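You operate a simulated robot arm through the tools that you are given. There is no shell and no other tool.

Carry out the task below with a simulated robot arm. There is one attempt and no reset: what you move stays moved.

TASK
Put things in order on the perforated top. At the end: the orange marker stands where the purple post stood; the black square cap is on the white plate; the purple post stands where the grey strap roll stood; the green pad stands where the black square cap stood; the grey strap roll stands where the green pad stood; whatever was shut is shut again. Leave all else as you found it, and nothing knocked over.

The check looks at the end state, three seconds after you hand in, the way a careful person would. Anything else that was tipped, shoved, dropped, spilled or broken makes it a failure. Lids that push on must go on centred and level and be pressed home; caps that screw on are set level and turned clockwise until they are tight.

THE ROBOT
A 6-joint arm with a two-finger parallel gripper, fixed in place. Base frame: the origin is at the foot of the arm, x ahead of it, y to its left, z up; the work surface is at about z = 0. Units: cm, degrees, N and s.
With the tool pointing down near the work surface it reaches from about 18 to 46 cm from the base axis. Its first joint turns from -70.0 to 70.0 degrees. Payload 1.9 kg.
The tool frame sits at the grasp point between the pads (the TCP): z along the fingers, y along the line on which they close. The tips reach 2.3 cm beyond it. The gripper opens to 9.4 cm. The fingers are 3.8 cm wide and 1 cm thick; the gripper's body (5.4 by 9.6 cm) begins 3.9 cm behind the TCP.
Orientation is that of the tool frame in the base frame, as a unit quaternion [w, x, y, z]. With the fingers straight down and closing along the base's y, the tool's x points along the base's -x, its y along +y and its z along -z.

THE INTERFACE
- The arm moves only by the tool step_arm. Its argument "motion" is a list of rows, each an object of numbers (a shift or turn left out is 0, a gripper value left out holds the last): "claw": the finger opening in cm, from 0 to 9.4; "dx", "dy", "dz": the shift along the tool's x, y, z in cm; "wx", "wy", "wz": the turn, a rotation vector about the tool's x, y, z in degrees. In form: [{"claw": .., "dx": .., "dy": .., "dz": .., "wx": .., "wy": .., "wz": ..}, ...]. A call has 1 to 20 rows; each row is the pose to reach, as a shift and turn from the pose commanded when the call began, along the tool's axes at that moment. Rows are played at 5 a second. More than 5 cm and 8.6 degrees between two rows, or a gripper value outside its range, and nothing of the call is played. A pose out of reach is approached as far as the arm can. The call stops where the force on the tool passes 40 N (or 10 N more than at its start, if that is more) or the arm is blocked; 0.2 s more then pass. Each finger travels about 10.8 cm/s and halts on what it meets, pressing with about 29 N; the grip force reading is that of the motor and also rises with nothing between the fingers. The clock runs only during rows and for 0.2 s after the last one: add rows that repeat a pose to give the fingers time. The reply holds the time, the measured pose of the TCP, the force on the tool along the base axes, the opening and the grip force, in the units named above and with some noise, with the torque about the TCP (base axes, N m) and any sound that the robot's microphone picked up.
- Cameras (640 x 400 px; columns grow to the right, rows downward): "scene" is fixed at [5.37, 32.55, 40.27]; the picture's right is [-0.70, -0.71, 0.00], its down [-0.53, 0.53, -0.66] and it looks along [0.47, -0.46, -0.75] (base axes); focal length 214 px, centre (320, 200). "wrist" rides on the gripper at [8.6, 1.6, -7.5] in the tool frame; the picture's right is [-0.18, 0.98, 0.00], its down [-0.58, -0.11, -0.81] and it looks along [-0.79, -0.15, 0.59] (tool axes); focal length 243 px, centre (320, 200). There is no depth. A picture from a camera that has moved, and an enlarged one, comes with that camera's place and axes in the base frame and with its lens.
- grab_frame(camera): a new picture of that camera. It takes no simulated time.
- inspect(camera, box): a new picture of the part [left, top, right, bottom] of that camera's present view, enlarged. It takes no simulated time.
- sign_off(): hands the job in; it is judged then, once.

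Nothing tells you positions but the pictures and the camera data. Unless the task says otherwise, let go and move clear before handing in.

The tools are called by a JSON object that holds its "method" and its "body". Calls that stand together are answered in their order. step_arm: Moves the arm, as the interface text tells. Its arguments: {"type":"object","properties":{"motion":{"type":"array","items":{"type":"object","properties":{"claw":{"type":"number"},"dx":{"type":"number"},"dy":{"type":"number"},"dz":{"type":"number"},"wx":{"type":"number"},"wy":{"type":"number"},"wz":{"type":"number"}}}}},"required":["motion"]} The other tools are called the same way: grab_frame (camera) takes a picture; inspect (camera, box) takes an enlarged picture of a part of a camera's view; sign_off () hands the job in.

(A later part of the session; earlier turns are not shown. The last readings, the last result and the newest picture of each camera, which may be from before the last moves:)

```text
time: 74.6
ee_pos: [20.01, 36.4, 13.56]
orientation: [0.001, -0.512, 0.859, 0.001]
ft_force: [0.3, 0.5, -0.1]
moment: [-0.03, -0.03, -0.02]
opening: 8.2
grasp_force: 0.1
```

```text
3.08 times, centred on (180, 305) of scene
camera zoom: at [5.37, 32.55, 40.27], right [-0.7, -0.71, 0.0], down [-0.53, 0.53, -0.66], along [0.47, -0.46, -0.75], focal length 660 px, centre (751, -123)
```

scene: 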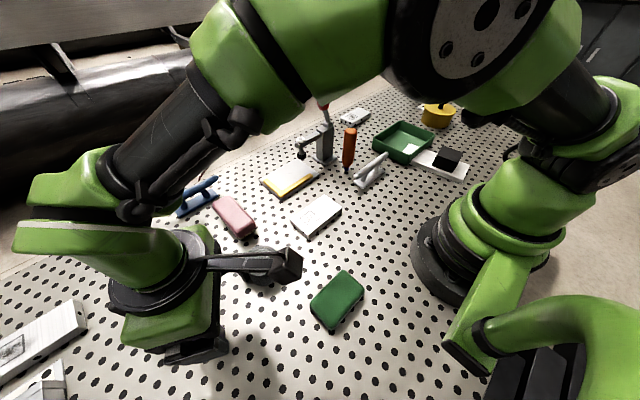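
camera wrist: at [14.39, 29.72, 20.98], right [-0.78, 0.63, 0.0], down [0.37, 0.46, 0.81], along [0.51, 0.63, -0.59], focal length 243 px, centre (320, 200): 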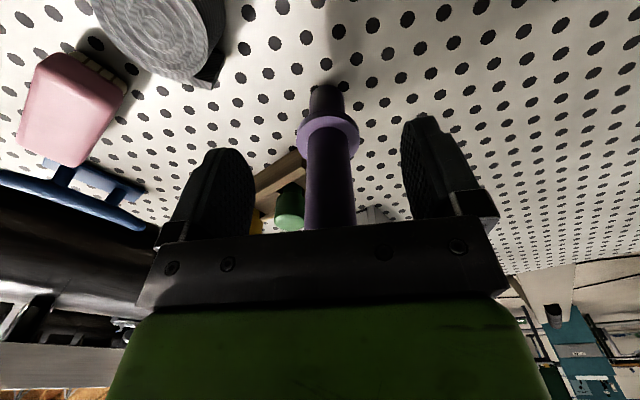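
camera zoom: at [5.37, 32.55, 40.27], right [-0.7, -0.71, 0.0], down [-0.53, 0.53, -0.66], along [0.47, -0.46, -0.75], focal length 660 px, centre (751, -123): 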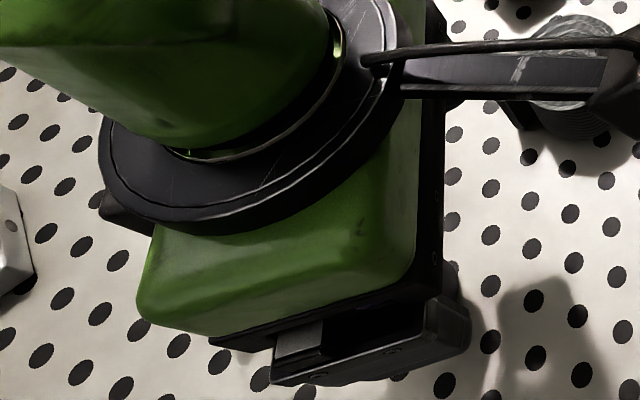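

{"method": "inspect", "body": {"camera": "wrist", "box": [250, 60, 410, 240]}}

{"method": "step_arm", "body": {"motion": [{"dz": 0}]}}

{"method": "step_arm", "body": {"motion": [{"dz": 0}]}}

```text
2.22 times, centred on (330, 150) of wrist
camera zoom: at [14.39, 29.72, 20.98], right [-0.78, 0.63, 0.0], down [0.37, 0.46, 0.81], along [0.51, 0.63, -0.59], focal length 539 px, centre (298, 311)
```

zoom: 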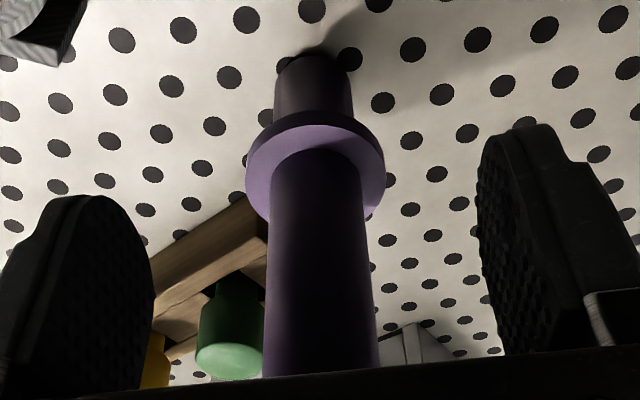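

```text
time: 75.0
ee_pos: [19.98, 36.45, 13.53]
orientation: [0.002, -0.512, 0.859, 0.0]
ft_force: [1.3, -0.3, -0.8]
moment: [0.03, 0.02, -0.04]
opening: 8.22
grasp_force: 0.0
```

```text
time: 75.4
ee_pos: [19.97, 36.55, 13.57]
orientation: [0.001, -0.512, 0.859, 0.0]
ft_force: [-0.2, 0.3, -0.3]
moment: [0.06, 0.05, -0.01]
opening: 8.22
grasp_force: 0.1
```

The post axis is 4.05 cm ahead and centred. I'll advance, then close slowly.

{"method": "step_arm", "body": {"motion": [{"dx": -1.5}, {"dx": -3}, {"dx": -4.05}, {"dx": -4.05}]}}

{"method": "step_arm", "body": {"motion": [{"dz": 0}]}}

{"method": "grab_frame", "body": {"camera": "wrist"}}

```text
time: 76.4
ee_pos: [21.85, 40.15, 13.62]
orientation: [0.002, -0.512, 0.859, 0.001]
ft_force: [-0.4, -0.3, -1.0]
moment: [0.02, 0.0, -0.04]
opening: 8.21
grasp_force: 0.0
```

```text
time: 76.8
ee_pos: [21.72, 40.17, 13.64]
orientation: [0.0, -0.512, 0.859, 0.002]
ft_force: [-0.1, 0.4, -0.7]
moment: [0.0, 0.0, -0.02]
opening: 8.21
grasp_force: 0.1
```

```text
taken
camera wrist: at [16.16, 33.43, 20.96], right [-0.78, 0.63, 0.0], down [0.37, 0.46, 0.81], along [0.51, 0.63, -0.59], focal length 243 px, centre (320, 200)
```

wrist: 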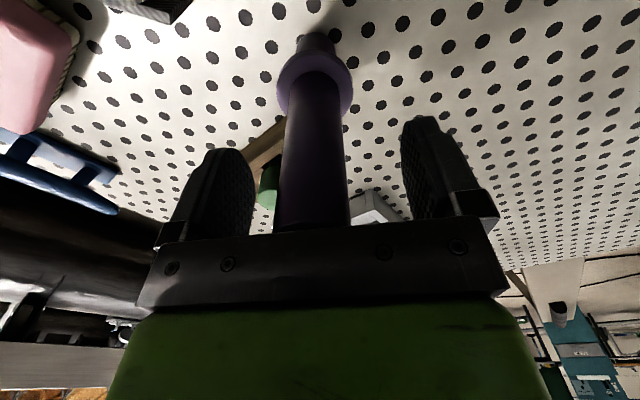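

{"method": "inspect", "body": {"camera": "wrist", "box": [240, 30, 420, 240]}}

```text
1.90 times, centred on (330, 135) of wrist
camera zoom: at [16.16, 33.43, 20.96], right [-0.78, 0.63, 0.0], down [0.37, 0.46, 0.81], along [0.51, 0.63, -0.59], focal length 462 px, centre (301, 324)
```

zoom: 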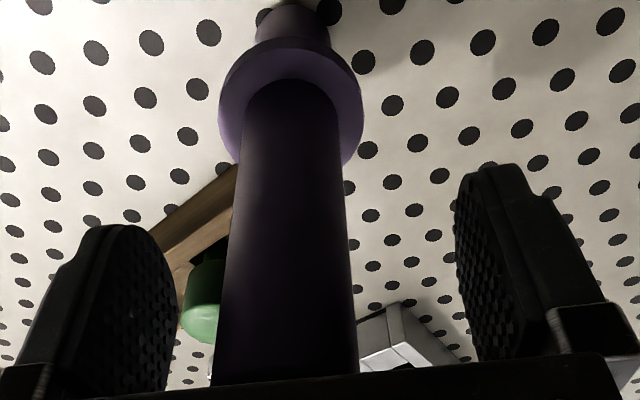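

The post is about 0.33 cm to one side and 0.15 cm further out. I'll correct that and then close gradually.

{"method": "step_arm", "body": {"motion": [{"dx": -0.08, "dy": -0.17}, {"dx": -0.15, "dy": -0.33}, {"dx": -0.15, "dy": -0.33}]}}

{"method": "inspect", "body": {"camera": "wrist", "box": [240, 30, 420, 240]}}

{"method": "step_arm", "body": {"motion": [{"claw": 7}, {"claw": 6}, {"claw": 5}, {"claw": 4.4}, {"claw": 4.0}, {"claw": 3.7}, {"claw": 3.7}]}}

{"method": "inspect", "body": {"camera": "wrist", "box": [240, 30, 420, 240]}}

```text
time: 77.6
ee_pos: [22.19, 40.26, 13.5]
orientation: [0.001, -0.512, 0.859, 0.001]
ft_force: [0.0, -1.3, -0.6]
moment: [0.01, -0.01, 0.01]
opening: 8.19
grasp_force: 0.0
```

```text
1.90 times, centred on (330, 135) of wrist
camera zoom: at [16.51, 33.45, 20.96], right [-0.78, 0.63, 0.0], down [0.37, 0.46, 0.81], along [0.51, 0.63, -0.59], focal length 462 px, centre (301, 324)
```

zoom: 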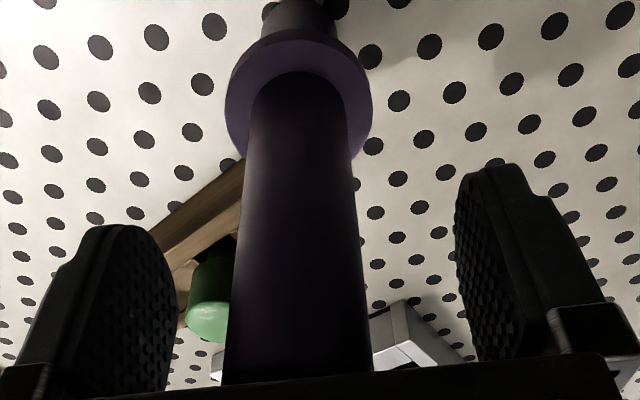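

```text
time: 79.2
ee_pos: [22.06, 40.23, 13.53]
orientation: [0.002, -0.512, 0.859, 0.002]
ft_force: [0.4, 0.7, 0.0]
moment: [-0.02, -0.01, 0.02]
opening: 3.71
grasp_force: 0.1
```

```text
1.90 times, centred on (330, 135) of wrist
camera zoom: at [16.5, 33.45, 20.96], right [-0.78, 0.63, 0.0], down [0.37, 0.46, 0.81], along [0.51, 0.63, -0.59], focal length 462 px, centre (301, 324)
```

zoom: 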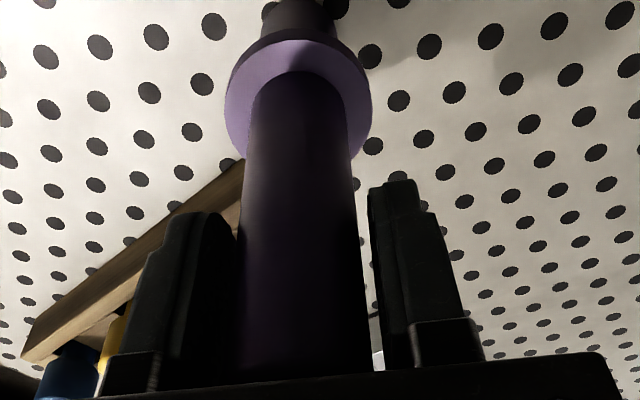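

The post is nicely between the fingers. I'll finish closing.

{"method": "step_arm", "body": {"motion": [{"claw": 3.4}, {"claw": 3.2}, {"claw": 3.0}, {"claw": 2.7}, {"claw": 2.4}, {"claw": 2.4}]}}

{"method": "step_arm", "body": {"motion": [{"dz": 0}]}}

{"method": "grab_frame", "body": {"camera": "scene"}}

{"method": "inspect", "body": {"camera": "wrist", "box": [240, 0, 420, 240]}}

```text
time: 80.6
ee_pos: [22.17, 40.23, 13.5]
orientation: [0.002, -0.512, 0.859, 0.001]
ft_force: [0.8, -0.7, -1.0]
moment: [0.01, -0.06, -0.01]
opening: 3.14
grasp_force: 28.9
```

```text
time: 81.0
ee_pos: [22.24, 40.09, 13.54]
orientation: [0.002, -0.512, 0.859, 0.002]
ft_force: [0.9, 0.7, 1.2]
moment: [0.01, -0.08, 0.0]
opening: 3.15
grasp_force: 28.7
```

```text
taken
```

scene: 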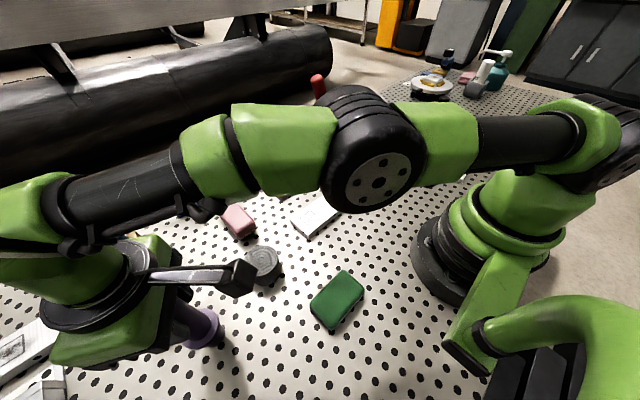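

```text
1.67 times, centred on (330, 120) of wrist
camera zoom: at [16.5, 33.45, 20.96], right [-0.78, 0.63, 0.0], down [0.37, 0.46, 0.81], along [0.51, 0.63, -0.59], focal length 404 px, centre (303, 333)
```

zoom: 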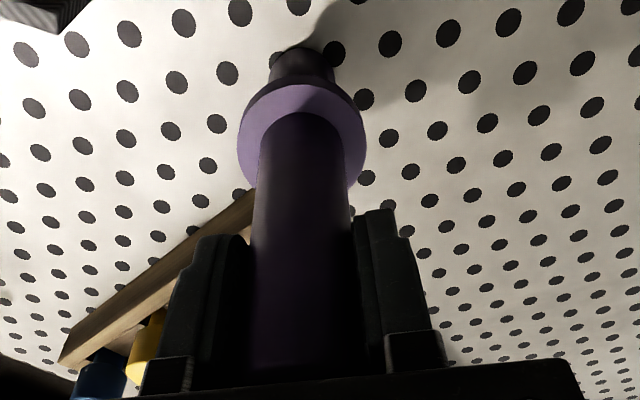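

The post is gripped at 3.14 cm, with the TCP near (22.15, 40.15), which I'll remember for the marker. I'll lift it straight up a little and check that it hangs straight.

{"method": "step_arm", "body": {"motion": [{"dz": -0.4}, {"dz": -1}, {"dz": -2}, {"dz": -3}, {"dz": -3}]}}

{"method": "grab_frame", "body": {"camera": "wrist"}}

{"method": "grab_frame", "body": {"camera": "scene"}}

```text
time: 82.2
ee_pos: [22.15, 40.21, 16.46]
orientation: [0.002, -0.511, 0.859, 0.002]
ft_force: [-0.8, 0.2, -2.1]
moment: [-0.01, -0.03, 0.03]
opening: 3.15
grasp_force: 29.4
```

```text
taken
camera wrist: at [16.42, 33.4, 23.88], right [-0.78, 0.63, 0.0], down [0.37, 0.46, 0.81], along [0.51, 0.63, -0.59], focal length 243 px, centre (320, 200)
```

wrist: 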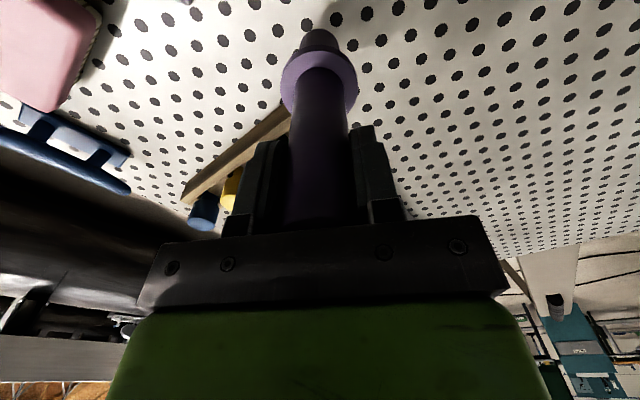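

```text
taken
```

scene: 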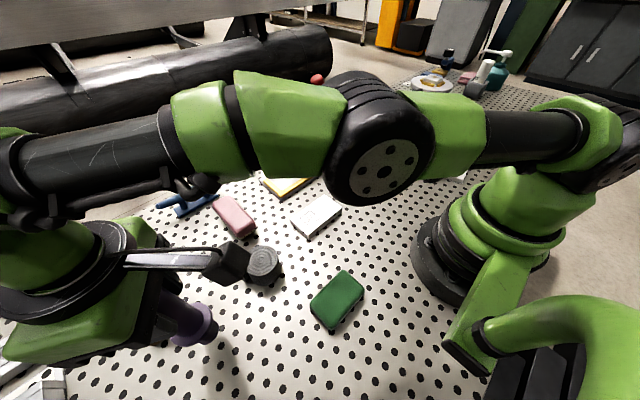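

The post came up straight. I'll retract it inward while raising it, to clear the roll and pad.

{"method": "step_arm", "body": {"motion": [{"dx": 2.5, "dz": -1}, {"dx": 5, "dz": -2}, {"dx": 8, "dz": -3}, {"dx": 11, "dz": -3.6}, {"dx": 14, "dz": -4}, {"dx": 17, "dz": -4}, {"dx": 20, "dz": -4}, {"dx": 20, "dz": -4}]}}

{"method": "step_arm", "body": {"motion": [{"dz": 0}]}}

{"method": "grab_frame", "body": {"camera": "scene"}}

{"method": "grab_frame", "body": {"camera": "wrist"}}

```text
time: 84.0
ee_pos: [12.44, 22.3, 20.62]
orientation: [0.001, -0.512, 0.859, 0.002]
ft_force: [-0.3, -0.6, -2.3]
moment: [0.0, -0.04, -0.01]
opening: 3.15
grasp_force: 28.7
```

```text
time: 84.4
ee_pos: [12.49, 22.24, 20.53]
orientation: [0.001, -0.513, 0.859, 0.001]
ft_force: [0.1, -0.7, -1.4]
moment: [0.02, 0.02, -0.02]
opening: 3.16
grasp_force: 29.2
```

```text
taken
```

scene: 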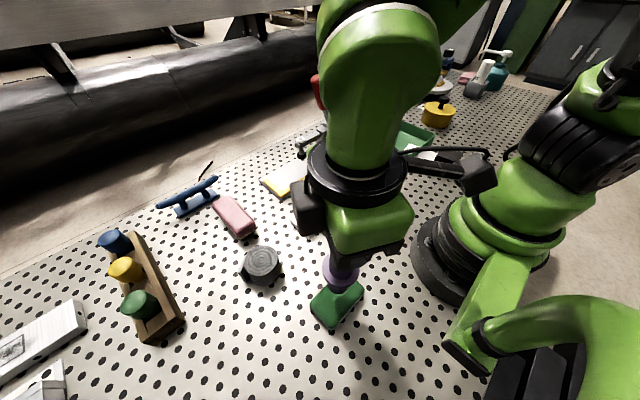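

```text
taken
camera wrist: at [6.81, 15.46, 27.93], right [-0.78, 0.63, 0.0], down [0.37, 0.46, 0.81], along [0.51, 0.63, -0.59], focal length 243 px, centre (320, 200)
```

wrist: 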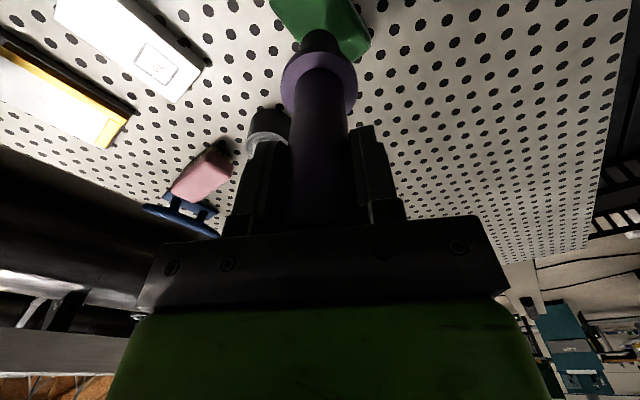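

The post's old spot is clear. I'll sweep the post at small radius around to the roll's old azimuth, clear of the marker.

{"method": "step_arm", "body": {"motion": [{"dx": 0.209, "dy": -2.704, "wz": 6.157}, {"dx": 0.674, "dy": -5.377, "wz": 12.31}, {"dx": 1.427, "dy": -7.979, "wz": 18.47}, {"dx": 2.456, "dy": -10.491, "wz": 24.63}, {"dx": 3.744, "dy": -12.88, "wz": 30.79}, {"dx": 5.274, "dy": -15.117, "wz": 36.94}, {"dx": 7.024, "dy": -17.178, "wz": 43.1}, {"dx": 9.005, "dy": -19.045, "wz": 49.26}, {"dx": 11.154, "dy": -20.684, "wz": 55.41}, {"dx": 13.471, "dy": -22.095, "wz": 61.57}, {"dx": 15.926, "dy": -23.252, "wz": 67.73}, {"dx": 18.493, "dy": -24.14, "wz": 73.88}, {"dx": 21.136, "dy": -24.739, "wz": 80.04}, {"dx": 23.836, "dy": -25.063, "wz": 86.2}, {"dx": 23.836, "dy": -25.063, "wz": 86.2}]}}

{"method": "step_arm", "body": {"motion": [{"dz": 0}]}}

{"method": "step_arm", "body": {"motion": [{"dz": 0}]}}

{"method": "grab_frame", "body": {"camera": "wrist"}}

{"method": "grab_frame", "body": {"camera": "scene"}}

```text
time: 87.6
ee_pos: [23.47, -10.36, 19.92]
orientation: [0.0, 0.213, 0.977, 0.001]
ft_force: [-0.4, 0.4, -2.1]
moment: [0.01, 0.03, 0.02]
opening: 3.13
grasp_force: 28.4
```

```text
time: 88.0
ee_pos: [23.5, -10.34, 20.22]
orientation: [0.0, 0.213, 0.977, 0.002]
ft_force: [0.3, 0.2, -1.5]
moment: [0.0, -0.01, 0.02]
opening: 3.17
grasp_force: 29.1
```

```text
time: 88.4
ee_pos: [23.28, -10.38, 20.22]
orientation: [0.001, 0.213, 0.977, 0.002]
ft_force: [0.0, 0.1, -0.9]
moment: [0.02, 0.01, 0.01]
opening: 3.15
grasp_force: 28.9
```

```text
taken
camera wrist: at [16.15, -5.22, 27.64], right [0.58, 0.82, 0.0], down [0.48, -0.34, 0.81], along [0.66, -0.46, -0.59], focal length 243 px, centre (320, 200)
```

wrist: 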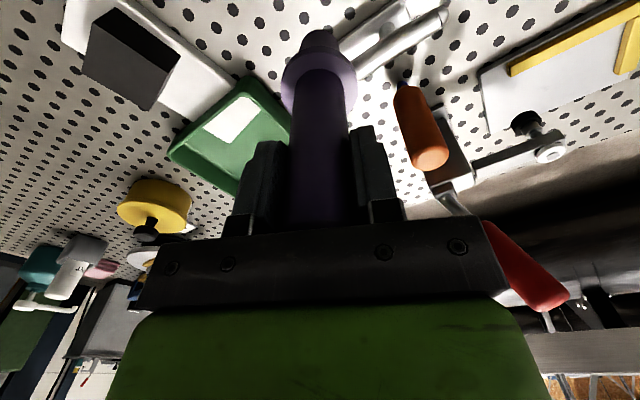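

```text
taken
```

scene: 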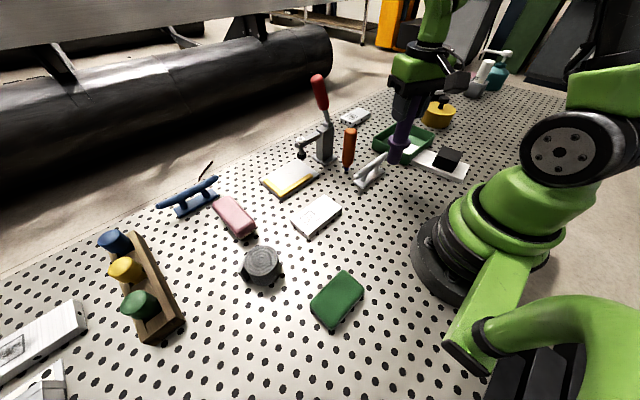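

I'll extend outward over the silver handle (top about 5 cm) to the roll's old place at (39.7, -18.15), with the post bottom kept well above it.

{"method": "step_arm", "body": {"motion": [{"dx": -2, "dz": -1.2}, {"dx": -5, "dy": -0.1, "dz": -1.5}, {"dx": -8, "dy": -0.15, "dz": -1.5}, {"dx": -11, "dy": -0.2, "dz": -1}, {"dx": -14, "dy": -0.25, "dz": 0}, {"dx": -17, "dy": -0.3, "dz": 1}, {"dx": -18.03, "dy": -0.31, "dz": 1.5}, {"dx": -18.03, "dy": -0.31, "dz": 1.5}]}}

{"method": "step_arm", "body": {"motion": [{"dz": 0}]}}

{"method": "step_arm", "body": {"motion": [{"dz": 0}]}}

{"method": "grab_frame", "body": {"camera": "wrist"}}

{"method": "inspect", "body": {"camera": "scene", "box": [300, 60, 460, 200]}}

```text
time: 90.2
ee_pos: [39.56, -18.06, 18.85]
orientation: [0.0, 0.213, 0.977, 0.002]
ft_force: [0.5, 0.2, -2.7]
moment: [-0.02, -0.04, 0.02]
opening: 3.15
grasp_force: 29.2
```

```text
time: 90.6
ee_pos: [39.62, -18.05, 18.72]
orientation: [0.0, 0.213, 0.977, 0.002]
ft_force: [0.4, -0.1, -2.3]
moment: [-0.02, -0.02, -0.01]
opening: 3.14
grasp_force: 28.6
```

```text
time: 91.0
ee_pos: [39.43, -17.93, 18.87]
orientation: [0.001, 0.213, 0.977, 0.002]
ft_force: [-0.3, 0.1, -3.0]
moment: [-0.02, 0.02, 0.01]
opening: 3.14
grasp_force: 28.7
```

```text
taken
camera wrist: at [32.25, -12.89, 26.31], right [0.58, 0.82, 0.0], down [0.48, -0.34, 0.81], along [0.66, -0.46, -0.59], focal length 243 px, centre (320, 200)
```

wrist: 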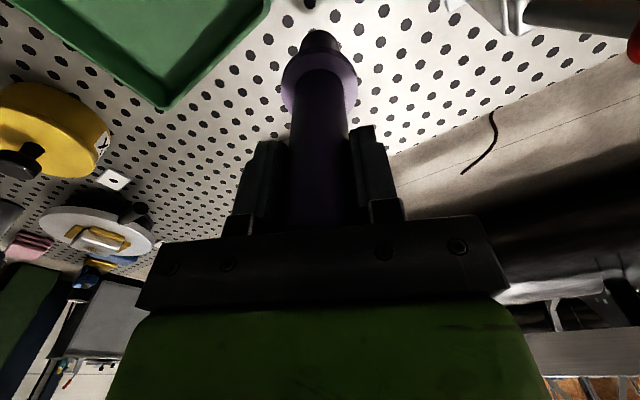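

```text
2.86 times, centred on (380, 130) of scene
camera zoom: at [5.37, 32.55, 40.27], right [-0.7, -0.71, 0.0], down [-0.53, 0.53, -0.66], along [0.47, -0.46, -0.75], focal length 613 px, centre (149, 400)
```

zoom: 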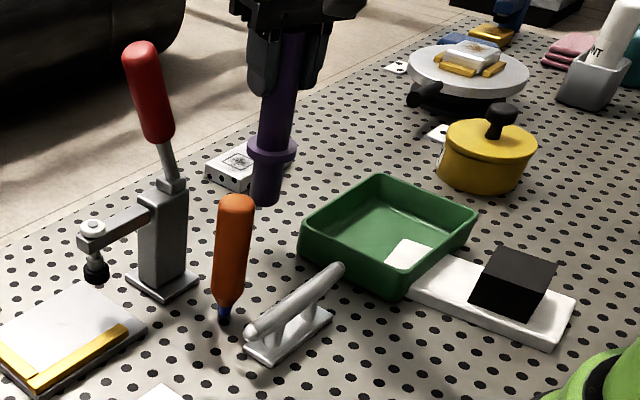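

The post hovers over the roll's old place. I'll apply a tiny correction and lower it slowly.

{"method": "step_arm", "body": {"motion": [{"dx": -0.14, "dy": -0.07, "dz": 1.5}, {"dx": -0.14, "dy": -0.07, "dz": 3}, {"dx": -0.14, "dy": -0.07, "dz": 4}, {"dx": -0.14, "dy": -0.07, "dz": 4.5}, {"dx": -0.14, "dy": -0.07, "dz": 4.5}]}}

{"method": "step_arm", "body": {"motion": [{"dz": 0.1}, {"dz": 0.2}, {"dz": 0.2}]}}

{"method": "grab_frame", "body": {"camera": "wrist"}}

{"method": "inspect", "body": {"camera": "scene", "box": [330, 80, 420, 170]}}

```text
time: 92.2
ee_pos: [39.59, -18.17, 14.3]
orientation: [-0.001, 0.213, 0.977, 0.002]
ft_force: [-0.8, 0.7, -1.8]
moment: [-0.02, 0.06, -0.04]
opening: 3.16
grasp_force: 29.2
```

```text
time: 93.0
ee_pos: [39.5, -18.21, 14.18]
orientation: [0.0, 0.214, 0.977, 0.002]
ft_force: [0.2, -1.1, -2.6]
moment: [0.01, -0.02, 0.02]
opening: 3.13
grasp_force: 29.2
```

```text
taken
camera wrist: at [32.29, -13.11, 21.58], right [0.58, 0.82, 0.0], down [0.48, -0.34, 0.81], along [0.66, -0.46, -0.59], focal length 243 px, centre (320, 200)
```

wrist: 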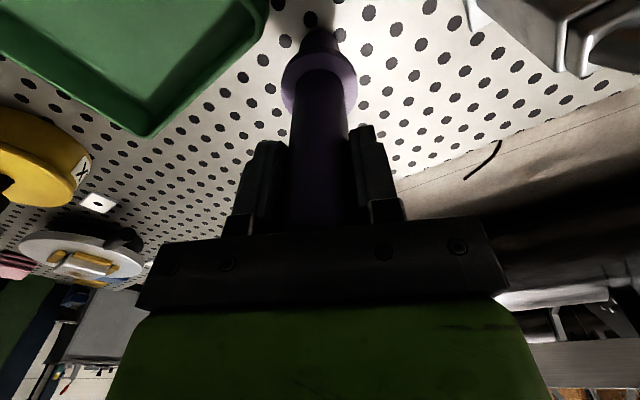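

```text
4.44 times, centred on (375, 125) of scene
camera zoom: at [5.37, 32.55, 40.27], right [-0.7, -0.71, 0.0], down [-0.53, 0.53, -0.66], along [0.47, -0.46, -0.75], focal length 953 px, centre (76, 533)
```

zoom: 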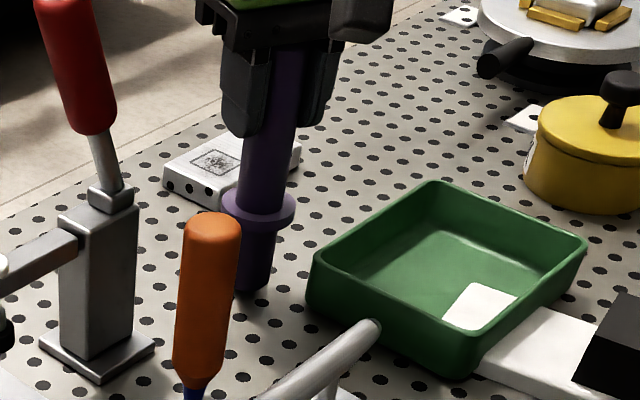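

Roughly 0.6 cm to go. I'll continue in small steps.

{"method": "step_arm", "body": {"motion": [{"dz": 0.1}, {"dz": 0.2}, {"dz": 0.3}, {"dz": 0.3}]}}

{"method": "step_arm", "body": {"motion": [{"dz": 0.07}, {"dz": 0.1}]}}

{"method": "step_arm", "body": {"motion": [{"dz": 0.07}, {"dz": 0.1}]}}

```text
time: 94.0
ee_pos: [39.52, -18.13, 13.74]
orientation: [0.0, 0.213, 0.977, 0.002]
ft_force: [-0.3, -0.3, -1.8]
moment: [0.04, 0.02, 0.0]
opening: 3.17
grasp_force: 29.1
```

```text
time: 94.6
ee_pos: [39.62, -18.3, 13.54]
orientation: [0.0, 0.212, 0.977, 0.002]
ft_force: [0.8, -0.4, -1.5]
moment: [0.01, -0.03, -0.01]
opening: 3.12
grasp_force: 28.9
```

```text
time: 95.2
ee_pos: [39.66, -18.27, 13.66]
orientation: [0.0, 0.213, 0.977, 0.001]
ft_force: [0.7, -0.2, -2.4]
moment: [-0.02, 0.01, -0.01]
opening: 3.15
grasp_force: 29.1
```

{"method": "step_arm", "body": {"motion": [{"dz": 0.05}, {"dz": 0.1}]}}

{"method": "step_arm", "body": {"motion": [{"dz": 0.05}, {"dz": 0.1}]}}

```text
time: 95.8
ee_pos: [39.65, -18.2, 13.58]
orientation: [0.001, 0.213, 0.977, 0.002]
ft_force: [-3.0, 1.8, 5.7]
moment: [-0.01, 0.26, -0.04]
opening: 3.15
grasp_force: 29.3
```

```text
time: 96.4
ee_pos: [39.71, -18.29, 13.48]
orientation: [0.001, 0.213, 0.977, 0.001]
ft_force: [-6.1, 1.9, 22.4]
moment: [0.1, 0.59, -0.08]
opening: 3.15
grasp_force: 29.0
```

Firm contact. I'll ease off 0.1 cm and open slowly so the post settles without a nudge.

{"method": "step_arm", "body": {"motion": [{"dz": -0.07}, {"dz": -0.1}, {"dz": -0.1, "claw": 3.3}, {"dz": -0.1, "claw": 3.5}, {"dz": -0.1, "claw": 3.8}, {"dz": -0.1, "claw": 4.4}, {"dz": -0.1, "claw": 5.2}, {"dz": -0.1, "claw": 6}, {"dz": -0.1, "claw": 6.4}, {"dz": -0.1, "claw": 6.4}]}}

{"method": "inspect", "body": {"camera": "wrist", "box": [220, 0, 420, 240]}}

{"method": "inspect", "body": {"camera": "scene", "box": [330, 80, 420, 170]}}

```text
time: 98.6
ee_pos: [39.57, -18.25, 13.47]
orientation: [0.0, 0.214, 0.977, 0.002]
ft_force: [0.6, -0.6, -0.2]
moment: [-0.01, -0.01, 0.03]
opening: 6.42
grasp_force: 0.1
```

```text
1.67 times, centred on (320, 120) of wrist
camera zoom: at [32.41, -13.12, 20.92], right [0.58, 0.82, 0.0], down [0.48, -0.34, 0.81], along [0.66, -0.46, -0.59], focal length 404 px, centre (320, 333)
```

zoom: 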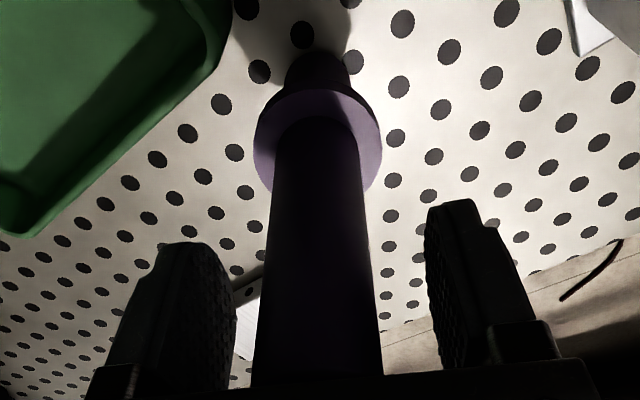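

```text
4.44 times, centred on (375, 125) of scene
camera zoom: at [5.37, 32.55, 40.27], right [-0.7, -0.71, 0.0], down [-0.53, 0.53, -0.66], along [0.47, -0.46, -0.75], focal length 953 px, centre (76, 533)
```

zoom: 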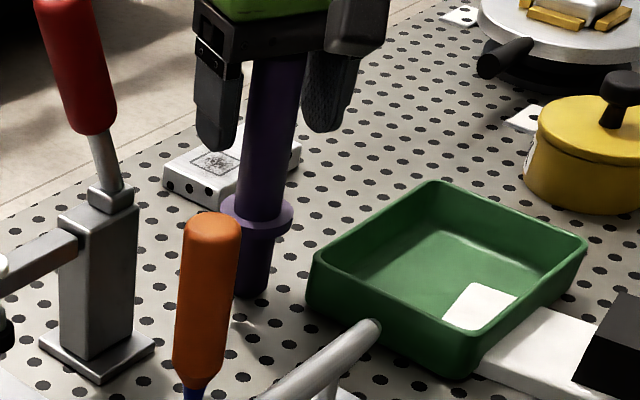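

The post stands upright where the roll was. I'll withdraw horizontally toward the base, then rise.

{"method": "step_arm", "body": {"motion": [{"dx": 1.5}, {"dx": 3.5}, {"dx": 6}, {"dx": 8.5}, {"dx": 10, "dz": -2}, {"dx": 11, "dz": -5}, {"dx": 11, "dz": -5}]}}

{"method": "step_arm", "body": {"motion": [{"dz": 0}]}}

{"method": "grab_frame", "body": {"camera": "wrist"}}

{"method": "grab_frame", "body": {"camera": "scene"}}

{"method": "inspect", "body": {"camera": "scene", "box": [330, 80, 420, 190]}}

```text
time: 100.2
ee_pos: [29.74, -13.65, 18.72]
orientation: [0.0, 0.213, 0.977, 0.002]
ft_force: [-0.9, -0.9, 0.3]
moment: [0.04, -0.03, -0.01]
opening: 6.41
grasp_force: 0.1
```

```text
time: 100.6
ee_pos: [29.73, -13.65, 18.62]
orientation: [0.001, 0.213, 0.977, 0.001]
ft_force: [1.1, -0.3, 0.8]
moment: [0.01, -0.01, -0.02]
opening: 6.38
grasp_force: 0.0
```

```text
taken
camera wrist: at [22.51, -8.5, 26.12], right [0.58, 0.82, 0.0], down [0.48, -0.34, 0.81], along [0.66, -0.46, -0.59], focal length 243 px, centre (320, 200)
```

wrist: 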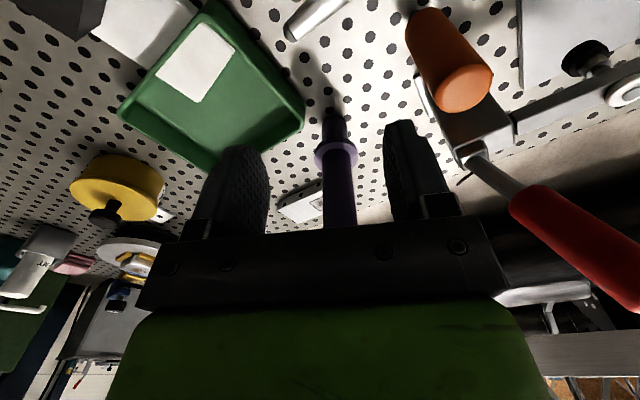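

```text
taken
```

scene: 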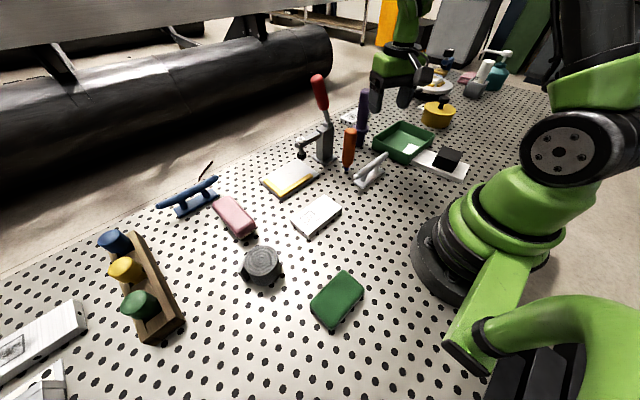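

```text
3.64 times, centred on (375, 135) of scene
camera zoom: at [5.37, 32.55, 40.27], right [-0.7, -0.71, 0.0], down [-0.53, 0.53, -0.66], along [0.47, -0.46, -0.75], focal length 780 px, centre (120, 436)
```

zoom: 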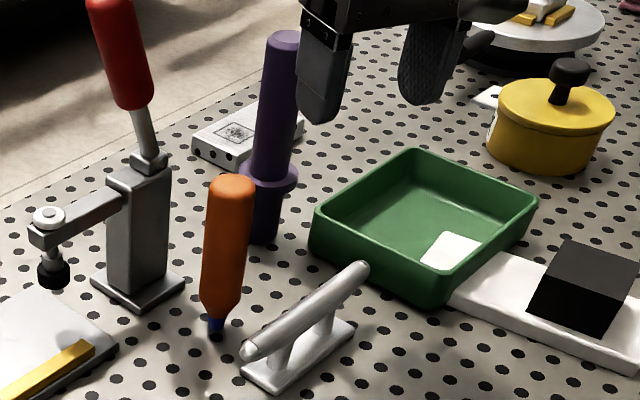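

The post stands upright at the roll's old place. Now the orange marker; I'll look closely at its tip and at the destination spot.

{"method": "inspect", "body": {"camera": "scene", "box": [335, 150, 365, 180]}}

{"method": "inspect", "body": {"camera": "scene", "box": [170, 290, 250, 360]}}

{"method": "inspect", "body": {"camera": "wrist", "box": [380, 0, 520, 120]}}

```text
13.33 times, centred on (350, 165) of scene
camera zoom: at [5.37, 32.55, 40.27], right [-0.7, -0.71, 0.0], down [-0.53, 0.53, -0.66], along [0.47, -0.46, -0.75], focal length 2860 px, centre (-80, 667)
```

zoom: 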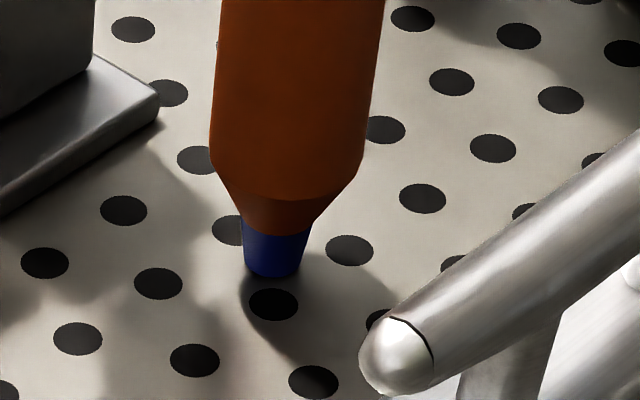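

```text
5.71 times, centred on (210, 325) of scene
camera zoom: at [5.37, 32.55, 40.27], right [-0.7, -0.71, 0.0], down [-0.53, 0.53, -0.66], along [0.47, -0.46, -0.75], focal length 1226 px, centre (949, -514)
```

zoom: 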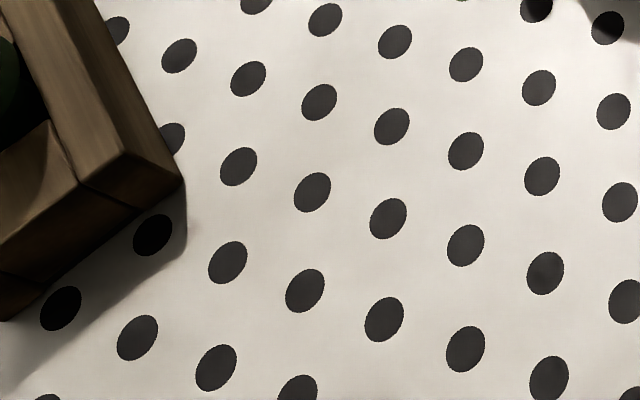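

```text
3.33 times, centred on (450, 60) of wrist
camera zoom: at [22.51, -8.5, 26.12], right [0.58, 0.82, 0.0], down [0.48, -0.34, 0.81], along [0.66, -0.46, -0.59], focal length 809 px, centre (-113, 667)
```

zoom: 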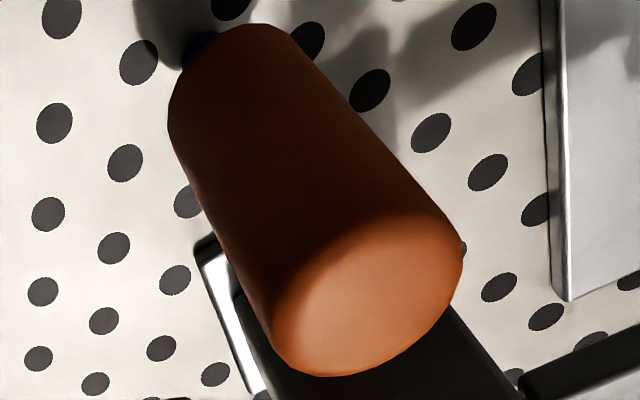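

The marker stands flat on its blue tip, about 1.1 cm wide; the holes look like surface markings. Its axis is near (33.4, -5.9). I'll hover above it.

{"method": "step_arm", "body": {"motion": [{"dy": 2.1, "dz": -0.5, "wz": -3.6, "claw": 8}, {"dx": -0.1, "dy": 4.25, "dz": -0.5, "wz": -7.3}, {"dx": -0.15, "dy": 6.4, "dz": -0.5, "wz": -11}, {"dx": -0.2, "dy": 8.5, "dz": -0.5, "wz": -14.6}, {"dx": -0.2, "dy": 8.5, "dz": -0.5, "wz": -14.6}]}}

{"method": "step_arm", "body": {"motion": [{"dz": 0}]}}

{"method": "step_arm", "body": {"motion": [{"dz": 0}]}}

{"method": "grab_frame", "body": {"camera": "wrist"}}

{"method": "inspect", "body": {"camera": "wrist", "box": [220, 0, 420, 180]}}

{"method": "inspect", "body": {"camera": "scene", "box": [290, 40, 430, 200]}}

```text
time: 101.8
ee_pos: [33.47, -5.92, 19.16]
orientation: [0.0, 0.087, 0.996, 0.001]
ft_force: [-0.8, -1.0, -0.9]
moment: [0.01, 0.02, -0.01]
opening: 8.0
grasp_force: 0.0
```

```text
time: 102.2
ee_pos: [33.48, -5.98, 19.1]
orientation: [0.001, 0.088, 0.996, 0.002]
ft_force: [0.1, -0.3, 0.5]
moment: [0.0, 0.02, 0.02]
opening: 8.0
grasp_force: 0.0
```

```text
time: 102.6
ee_pos: [33.49, -6.0, 19.1]
orientation: [0.0, 0.087, 0.996, 0.001]
ft_force: [0.7, -1.0, -0.2]
moment: [0.01, 0.05, -0.02]
opening: 7.96
grasp_force: 0.1
```

```text
taken
camera wrist: at [25.19, -2.82, 26.56], right [0.35, 0.94, 0.0], down [0.55, -0.21, 0.81], along [0.76, -0.28, -0.59], focal length 243 px, centre (320, 200)
```

wrist: 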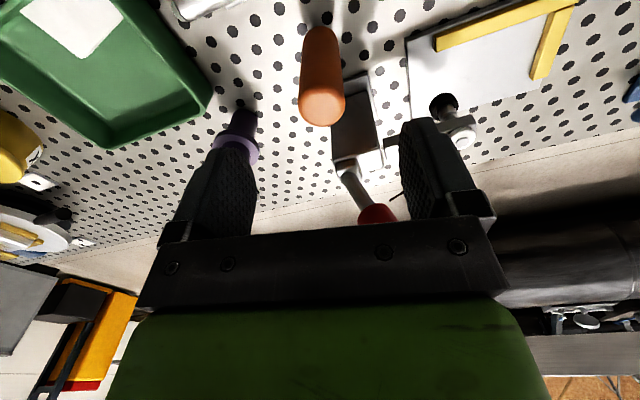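

```text
2.22 times, centred on (320, 90) of wrist
camera zoom: at [25.19, -2.82, 26.56], right [0.35, 0.94, 0.0], down [0.55, -0.21, 0.81], along [0.76, -0.28, -0.59], focal length 539 px, centre (320, 444)
```

zoom: 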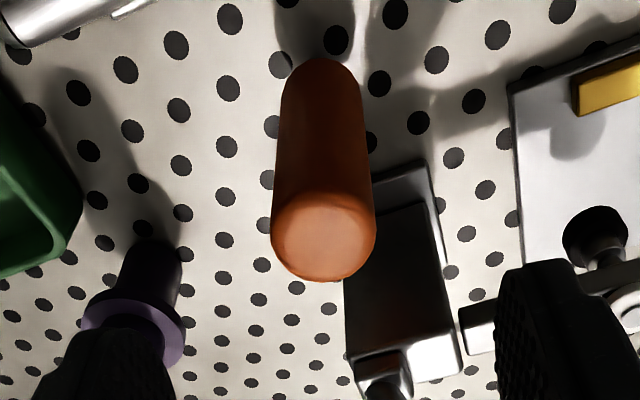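

```text
2.50 times, centred on (360, 120) of scene
camera zoom: at [5.37, 32.55, 40.27], right [-0.7, -0.71, 0.0], down [-0.53, 0.53, -0.66], along [0.47, -0.46, -0.75], focal length 536 px, centre (220, 400)
```

zoom: 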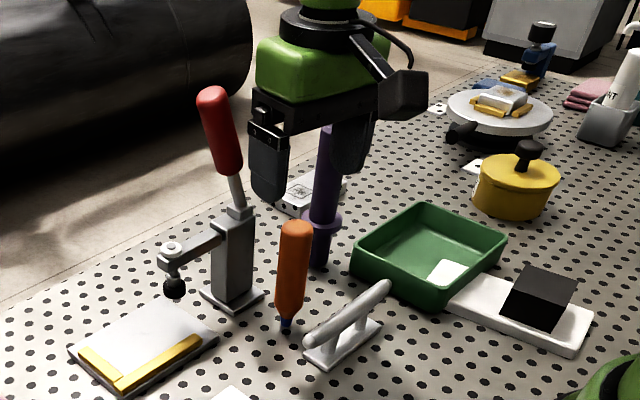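

The marker is laterally centred under the gripper and about 0.2 cm further out. I'll descend around its upper body and check.

{"method": "step_arm", "body": {"motion": [{"dx": -0.2, "dz": 2.5}, {"dx": -0.2, "dz": 5}, {"dx": -0.2, "dz": 7.5}, {"dx": -0.2, "dz": 9}, {"dx": -0.2, "dz": 9.6}, {"dx": -0.2, "dz": 9.6}]}}

{"method": "step_arm", "body": {"motion": [{"dz": 0}]}}

{"method": "grab_frame", "body": {"camera": "wrist"}}

{"method": "inspect", "body": {"camera": "wrist", "box": [220, 0, 420, 240]}}

{"method": "inspect", "body": {"camera": "scene", "box": [300, 80, 410, 190]}}

```text
time: 104.0
ee_pos: [33.71, -6.01, 9.49]
orientation: [0.001, 0.087, 0.996, 0.001]
ft_force: [0.0, 0.2, 0.2]
moment: [-0.01, 0.0, 0.0]
opening: 8.0
grasp_force: 0.0
```

```text
time: 104.4
ee_pos: [33.63, -5.97, 9.46]
orientation: [0.001, 0.086, 0.996, 0.002]
ft_force: [-0.5, -0.4, 0.6]
moment: [-0.03, 0.01, 0.02]
opening: 8.0
grasp_force: 0.0
```

```text
taken
camera wrist: at [25.35, -2.85, 16.93], right [0.35, 0.94, 0.0], down [0.55, -0.21, 0.81], along [0.76, -0.28, -0.59], focal length 243 px, centre (320, 200)
```

wrist: 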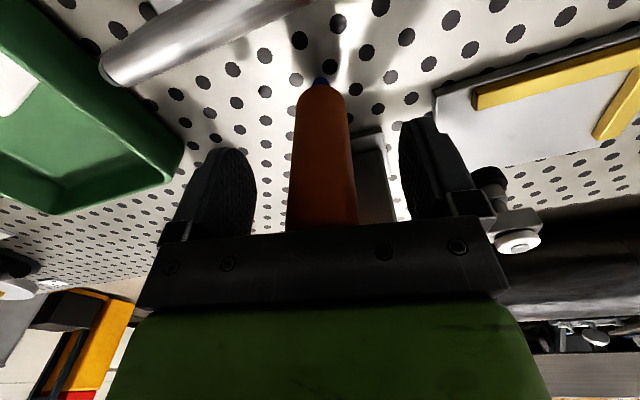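

```text
1.67 times, centred on (320, 120) of wrist
camera zoom: at [25.35, -2.85, 16.93], right [0.35, 0.94, 0.0], down [0.55, -0.21, 0.81], along [0.76, -0.28, -0.59], focal length 404 px, centre (320, 333)
```

zoom: 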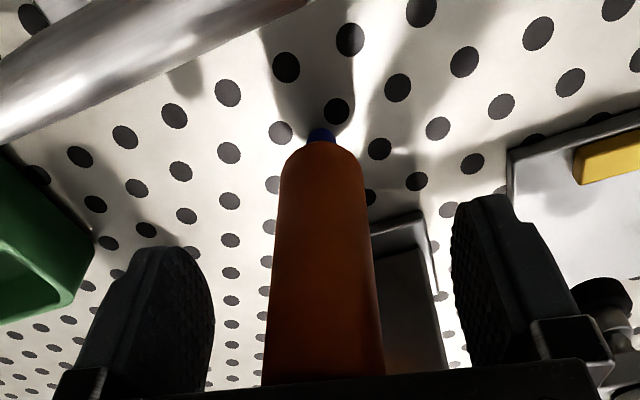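

```text
3.64 times, centred on (355, 135) of scene
camera zoom: at [5.37, 32.55, 40.27], right [-0.7, -0.71, 0.0], down [-0.53, 0.53, -0.66], along [0.47, -0.46, -0.75], focal length 780 px, centre (193, 436)
```

zoom: 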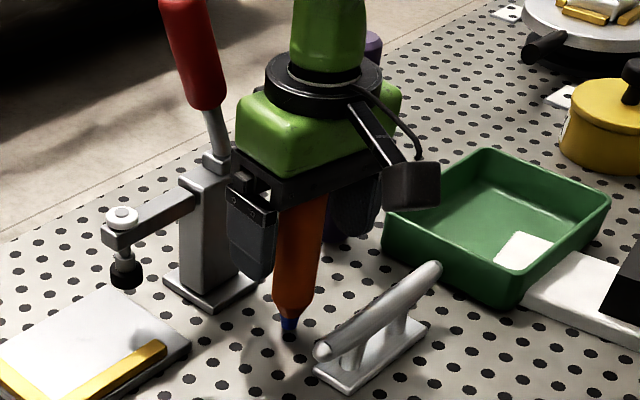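

Marker is centred between the fingers. Closing slowly.

{"method": "step_arm", "body": {"motion": [{"claw": 7}, {"claw": 6}, {"claw": 5}, {"claw": 4.4}, {"claw": 4.0}, {"claw": 3.7}, {"claw": 3.5}, {"claw": 3.3}, {"claw": 3.1}, {"claw": 2.8}, {"claw": 2.5}, {"claw": 2.5}]}}

{"method": "step_arm", "body": {"motion": [{"dz": 0}]}}

{"method": "inspect", "body": {"camera": "wrist", "box": [220, 0, 420, 240]}}

{"method": "inspect", "body": {"camera": "scene", "box": [300, 80, 410, 190]}}

```text
time: 107.0
ee_pos: [33.72, -5.95, 9.6]
orientation: [0.0, 0.087, 0.996, 0.003]
ft_force: [0.2, 1.1, 0.0]
moment: [0.02, 0.0, -0.01]
opening: 3.06
grasp_force: 28.7
```

```text
time: 107.4
ee_pos: [33.6, -6.04, 9.43]
orientation: [0.0, 0.086, 0.996, 0.001]
ft_force: [0.3, -0.7, 0.7]
moment: [-0.02, 0.02, -0.04]
opening: 3.07
grasp_force: 28.4
```

```text
1.67 times, centred on (320, 120) of wrist
camera zoom: at [25.35, -2.85, 16.93], right [0.35, 0.94, 0.0], down [0.55, -0.21, 0.81], along [0.76, -0.28, -0.59], focal length 404 px, centre (320, 333)
```

zoom: 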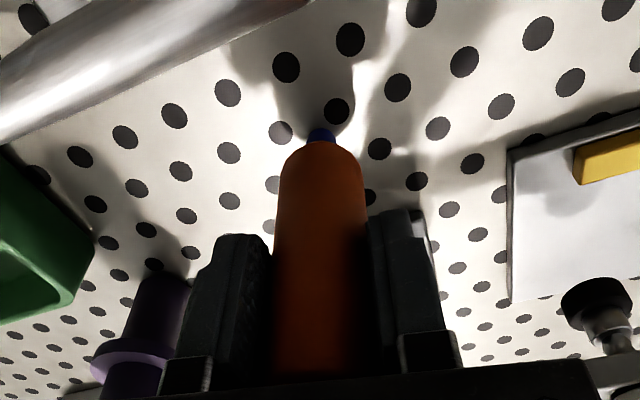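

```text
3.64 times, centred on (355, 135) of scene
camera zoom: at [5.37, 32.55, 40.27], right [-0.7, -0.71, 0.0], down [-0.53, 0.53, -0.66], along [0.47, -0.46, -0.75], focal length 780 px, centre (193, 436)
```

zoom: 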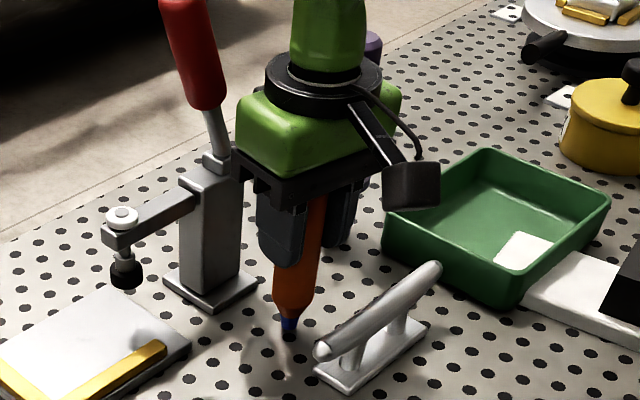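

Marker is gripped at 3.07 cm with the TCP at z≈9.5. I'll lift it straight up and pull inward.

{"method": "step_arm", "body": {"motion": [{"dz": -0.4}, {"dz": -1}, {"dz": -2.5}, {"dz": -5}, {"dz": -7.5}, {"dz": -9.5}, {"dx": 2.9, "dz": -9.5}, {"dx": 5.8, "dz": -9.5}, {"dx": 8.7, "dz": -9.5}, {"dx": 8.7, "dz": -9.5}]}}

{"method": "step_arm", "body": {"motion": [{"dz": 0}]}}

{"method": "grab_frame", "body": {"camera": "scene"}}

{"method": "grab_frame", "body": {"camera": "wrist"}}

```text
time: 109.6
ee_pos: [25.14, -4.31, 19.0]
orientation: [0.0, 0.087, 0.996, 0.001]
ft_force: [0.4, -0.2, -1.0]
moment: [0.01, 0.04, 0.01]
opening: 3.02
grasp_force: 28.5
```

```text
time: 110.0
ee_pos: [25.17, -4.33, 18.94]
orientation: [0.0, 0.087, 0.996, 0.002]
ft_force: [-0.5, 0.7, 0.2]
moment: [0.0, -0.02, -0.01]
opening: 3.04
grasp_force: 28.6
```

```text
taken
```

scene: 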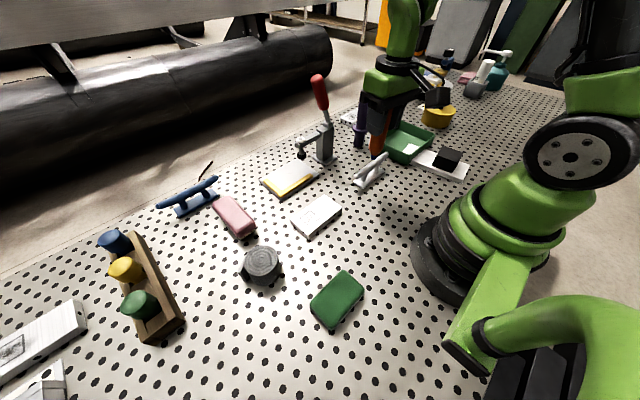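

```text
taken
camera wrist: at [16.88, -1.21, 26.43], right [0.35, 0.94, 0.0], down [0.55, -0.21, 0.81], along [0.76, -0.28, -0.59], focal length 243 px, centre (320, 200)
```

wrist: 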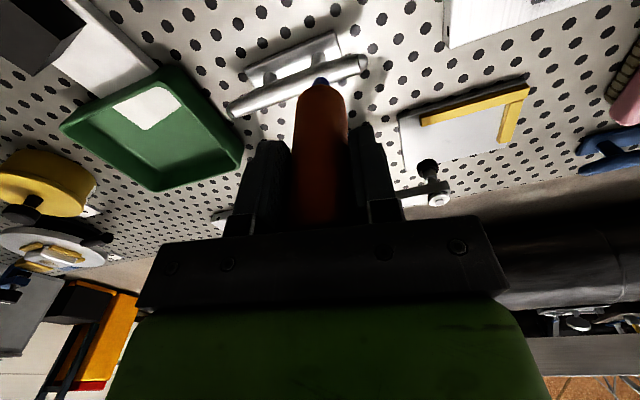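

The marker is off the table and held straight. I'll sweep it back around to the post's old azimuth.

{"method": "step_arm", "body": {"motion": [{"dx": 0.167, "dy": 2.62, "wz": -5.933}, {"dx": 0.586, "dy": 5.227, "wz": -11.867}, {"dx": 1.266, "dy": 7.758, "wz": -17.8}, {"dx": 2.208, "dy": 10.222, "wz": -23.73}, {"dx": 3.392, "dy": 12.562, "wz": -29.67}, {"dx": 4.819, "dy": 14.778, "wz": -35.6}, {"dx": 6.461, "dy": 16.834, "wz": -41.53}, {"dx": 8.303, "dy": 18.702, "wz": -47.47}, {"dx": 10.334, "dy": 20.375, "wz": -53.4}, {"dx": 12.531, "dy": 21.836, "wz": -59.33}, {"dx": 14.857, "dy": 23.051, "wz": -65.27}, {"dx": 17.295, "dy": 24.033, "wz": -71.2}, {"dx": 17.295, "dy": 24.033, "wz": -71.2}]}}

{"method": "step_arm", "body": {"motion": [{"dz": 0}]}}

{"method": "step_arm", "body": {"motion": [{"dz": 0}]}}

{"method": "grab_frame", "body": {"camera": "scene"}}

```text
time: 112.8
ee_pos: [12.12, 22.08, 18.89]
orientation: [0.001, -0.51, 0.86, 0.002]
ft_force: [-0.2, 0.0, -0.4]
moment: [-0.02, 0.02, -0.05]
opening: 3.04
grasp_force: 29.3
```

```text
time: 113.2
ee_pos: [12.05, 21.95, 18.95]
orientation: [0.002, -0.509, 0.861, 0.002]
ft_force: [0.4, 0.2, 0.3]
moment: [-0.04, 0.05, -0.03]
opening: 3.05
grasp_force: 29.1
```

```text
time: 113.6
ee_pos: [12.04, 21.94, 18.81]
orientation: [0.001, -0.509, 0.861, 0.001]
ft_force: [-0.2, 0.1, -0.2]
moment: [0.01, -0.04, -0.02]
opening: 3.07
grasp_force: 28.9
```

```text
taken
```

scene: 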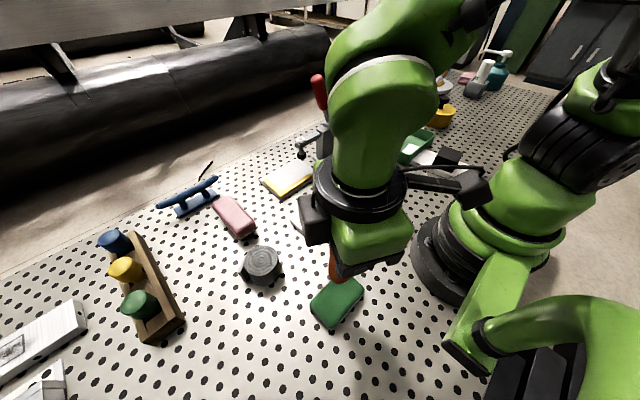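

I'll extend out to the post's old place at (22.17, 40.18) while lowering gradually.

{"method": "step_arm", "body": {"motion": [{"dx": -3.5}, {"dx": -7}, {"dx": -10.5, "dz": 0.5}, {"dx": -14, "dy": -0.05, "dz": 1.5}, {"dx": -17.5, "dy": -0.1, "dz": 2.5}, {"dx": -20, "dy": -0.11, "dz": 3.5}, {"dx": -20.81, "dy": -0.11, "dz": 4}, {"dx": -20.81, "dy": -0.11, "dz": 4}]}}

{"method": "step_arm", "body": {"motion": [{"dz": 0}]}}

{"method": "step_arm", "body": {"motion": [{"dz": 0}]}}

{"method": "grab_frame", "body": {"camera": "scene"}}

{"method": "grab_frame", "body": {"camera": "wrist"}}

```text
time: 115.4
ee_pos: [22.49, 40.15, 15.26]
orientation: [0.001, -0.508, 0.861, 0.002]
ft_force: [0.4, 0.1, -0.5]
moment: [0.03, 0.03, 0.01]
opening: 3.06
grasp_force: 29.3
```

```text
time: 115.8
ee_pos: [22.45, 40.14, 15.19]
orientation: [0.001, -0.51, 0.86, 0.002]
ft_force: [0.2, 0.0, -0.9]
moment: [-0.01, -0.02, -0.01]
opening: 3.05
grasp_force: 29.0
```

```text
time: 116.2
ee_pos: [22.44, 40.16, 15.29]
orientation: [0.002, -0.509, 0.861, 0.002]
ft_force: [0.4, 0.0, -0.7]
moment: [0.01, 0.02, 0.02]
opening: 3.02
grasp_force: 28.7
```

```text
taken
```

scene: 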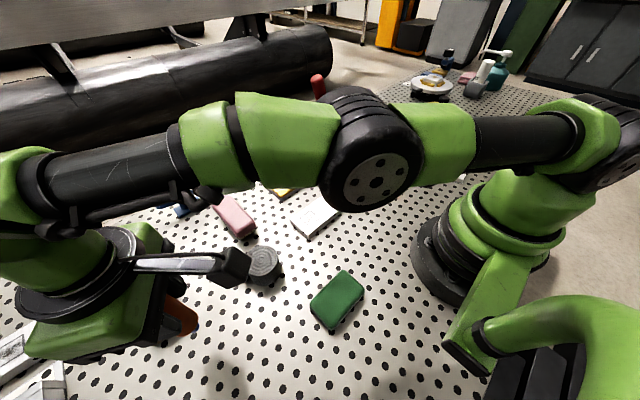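

```text
taken
camera wrist: at [16.76, 33.41, 22.65], right [-0.77, 0.64, 0.0], down [0.38, 0.45, 0.81], along [0.51, 0.63, -0.59], focal length 243 px, centre (320, 200)
```

wrist: 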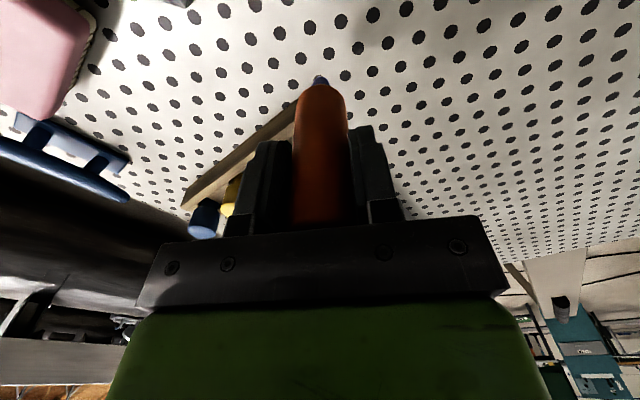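

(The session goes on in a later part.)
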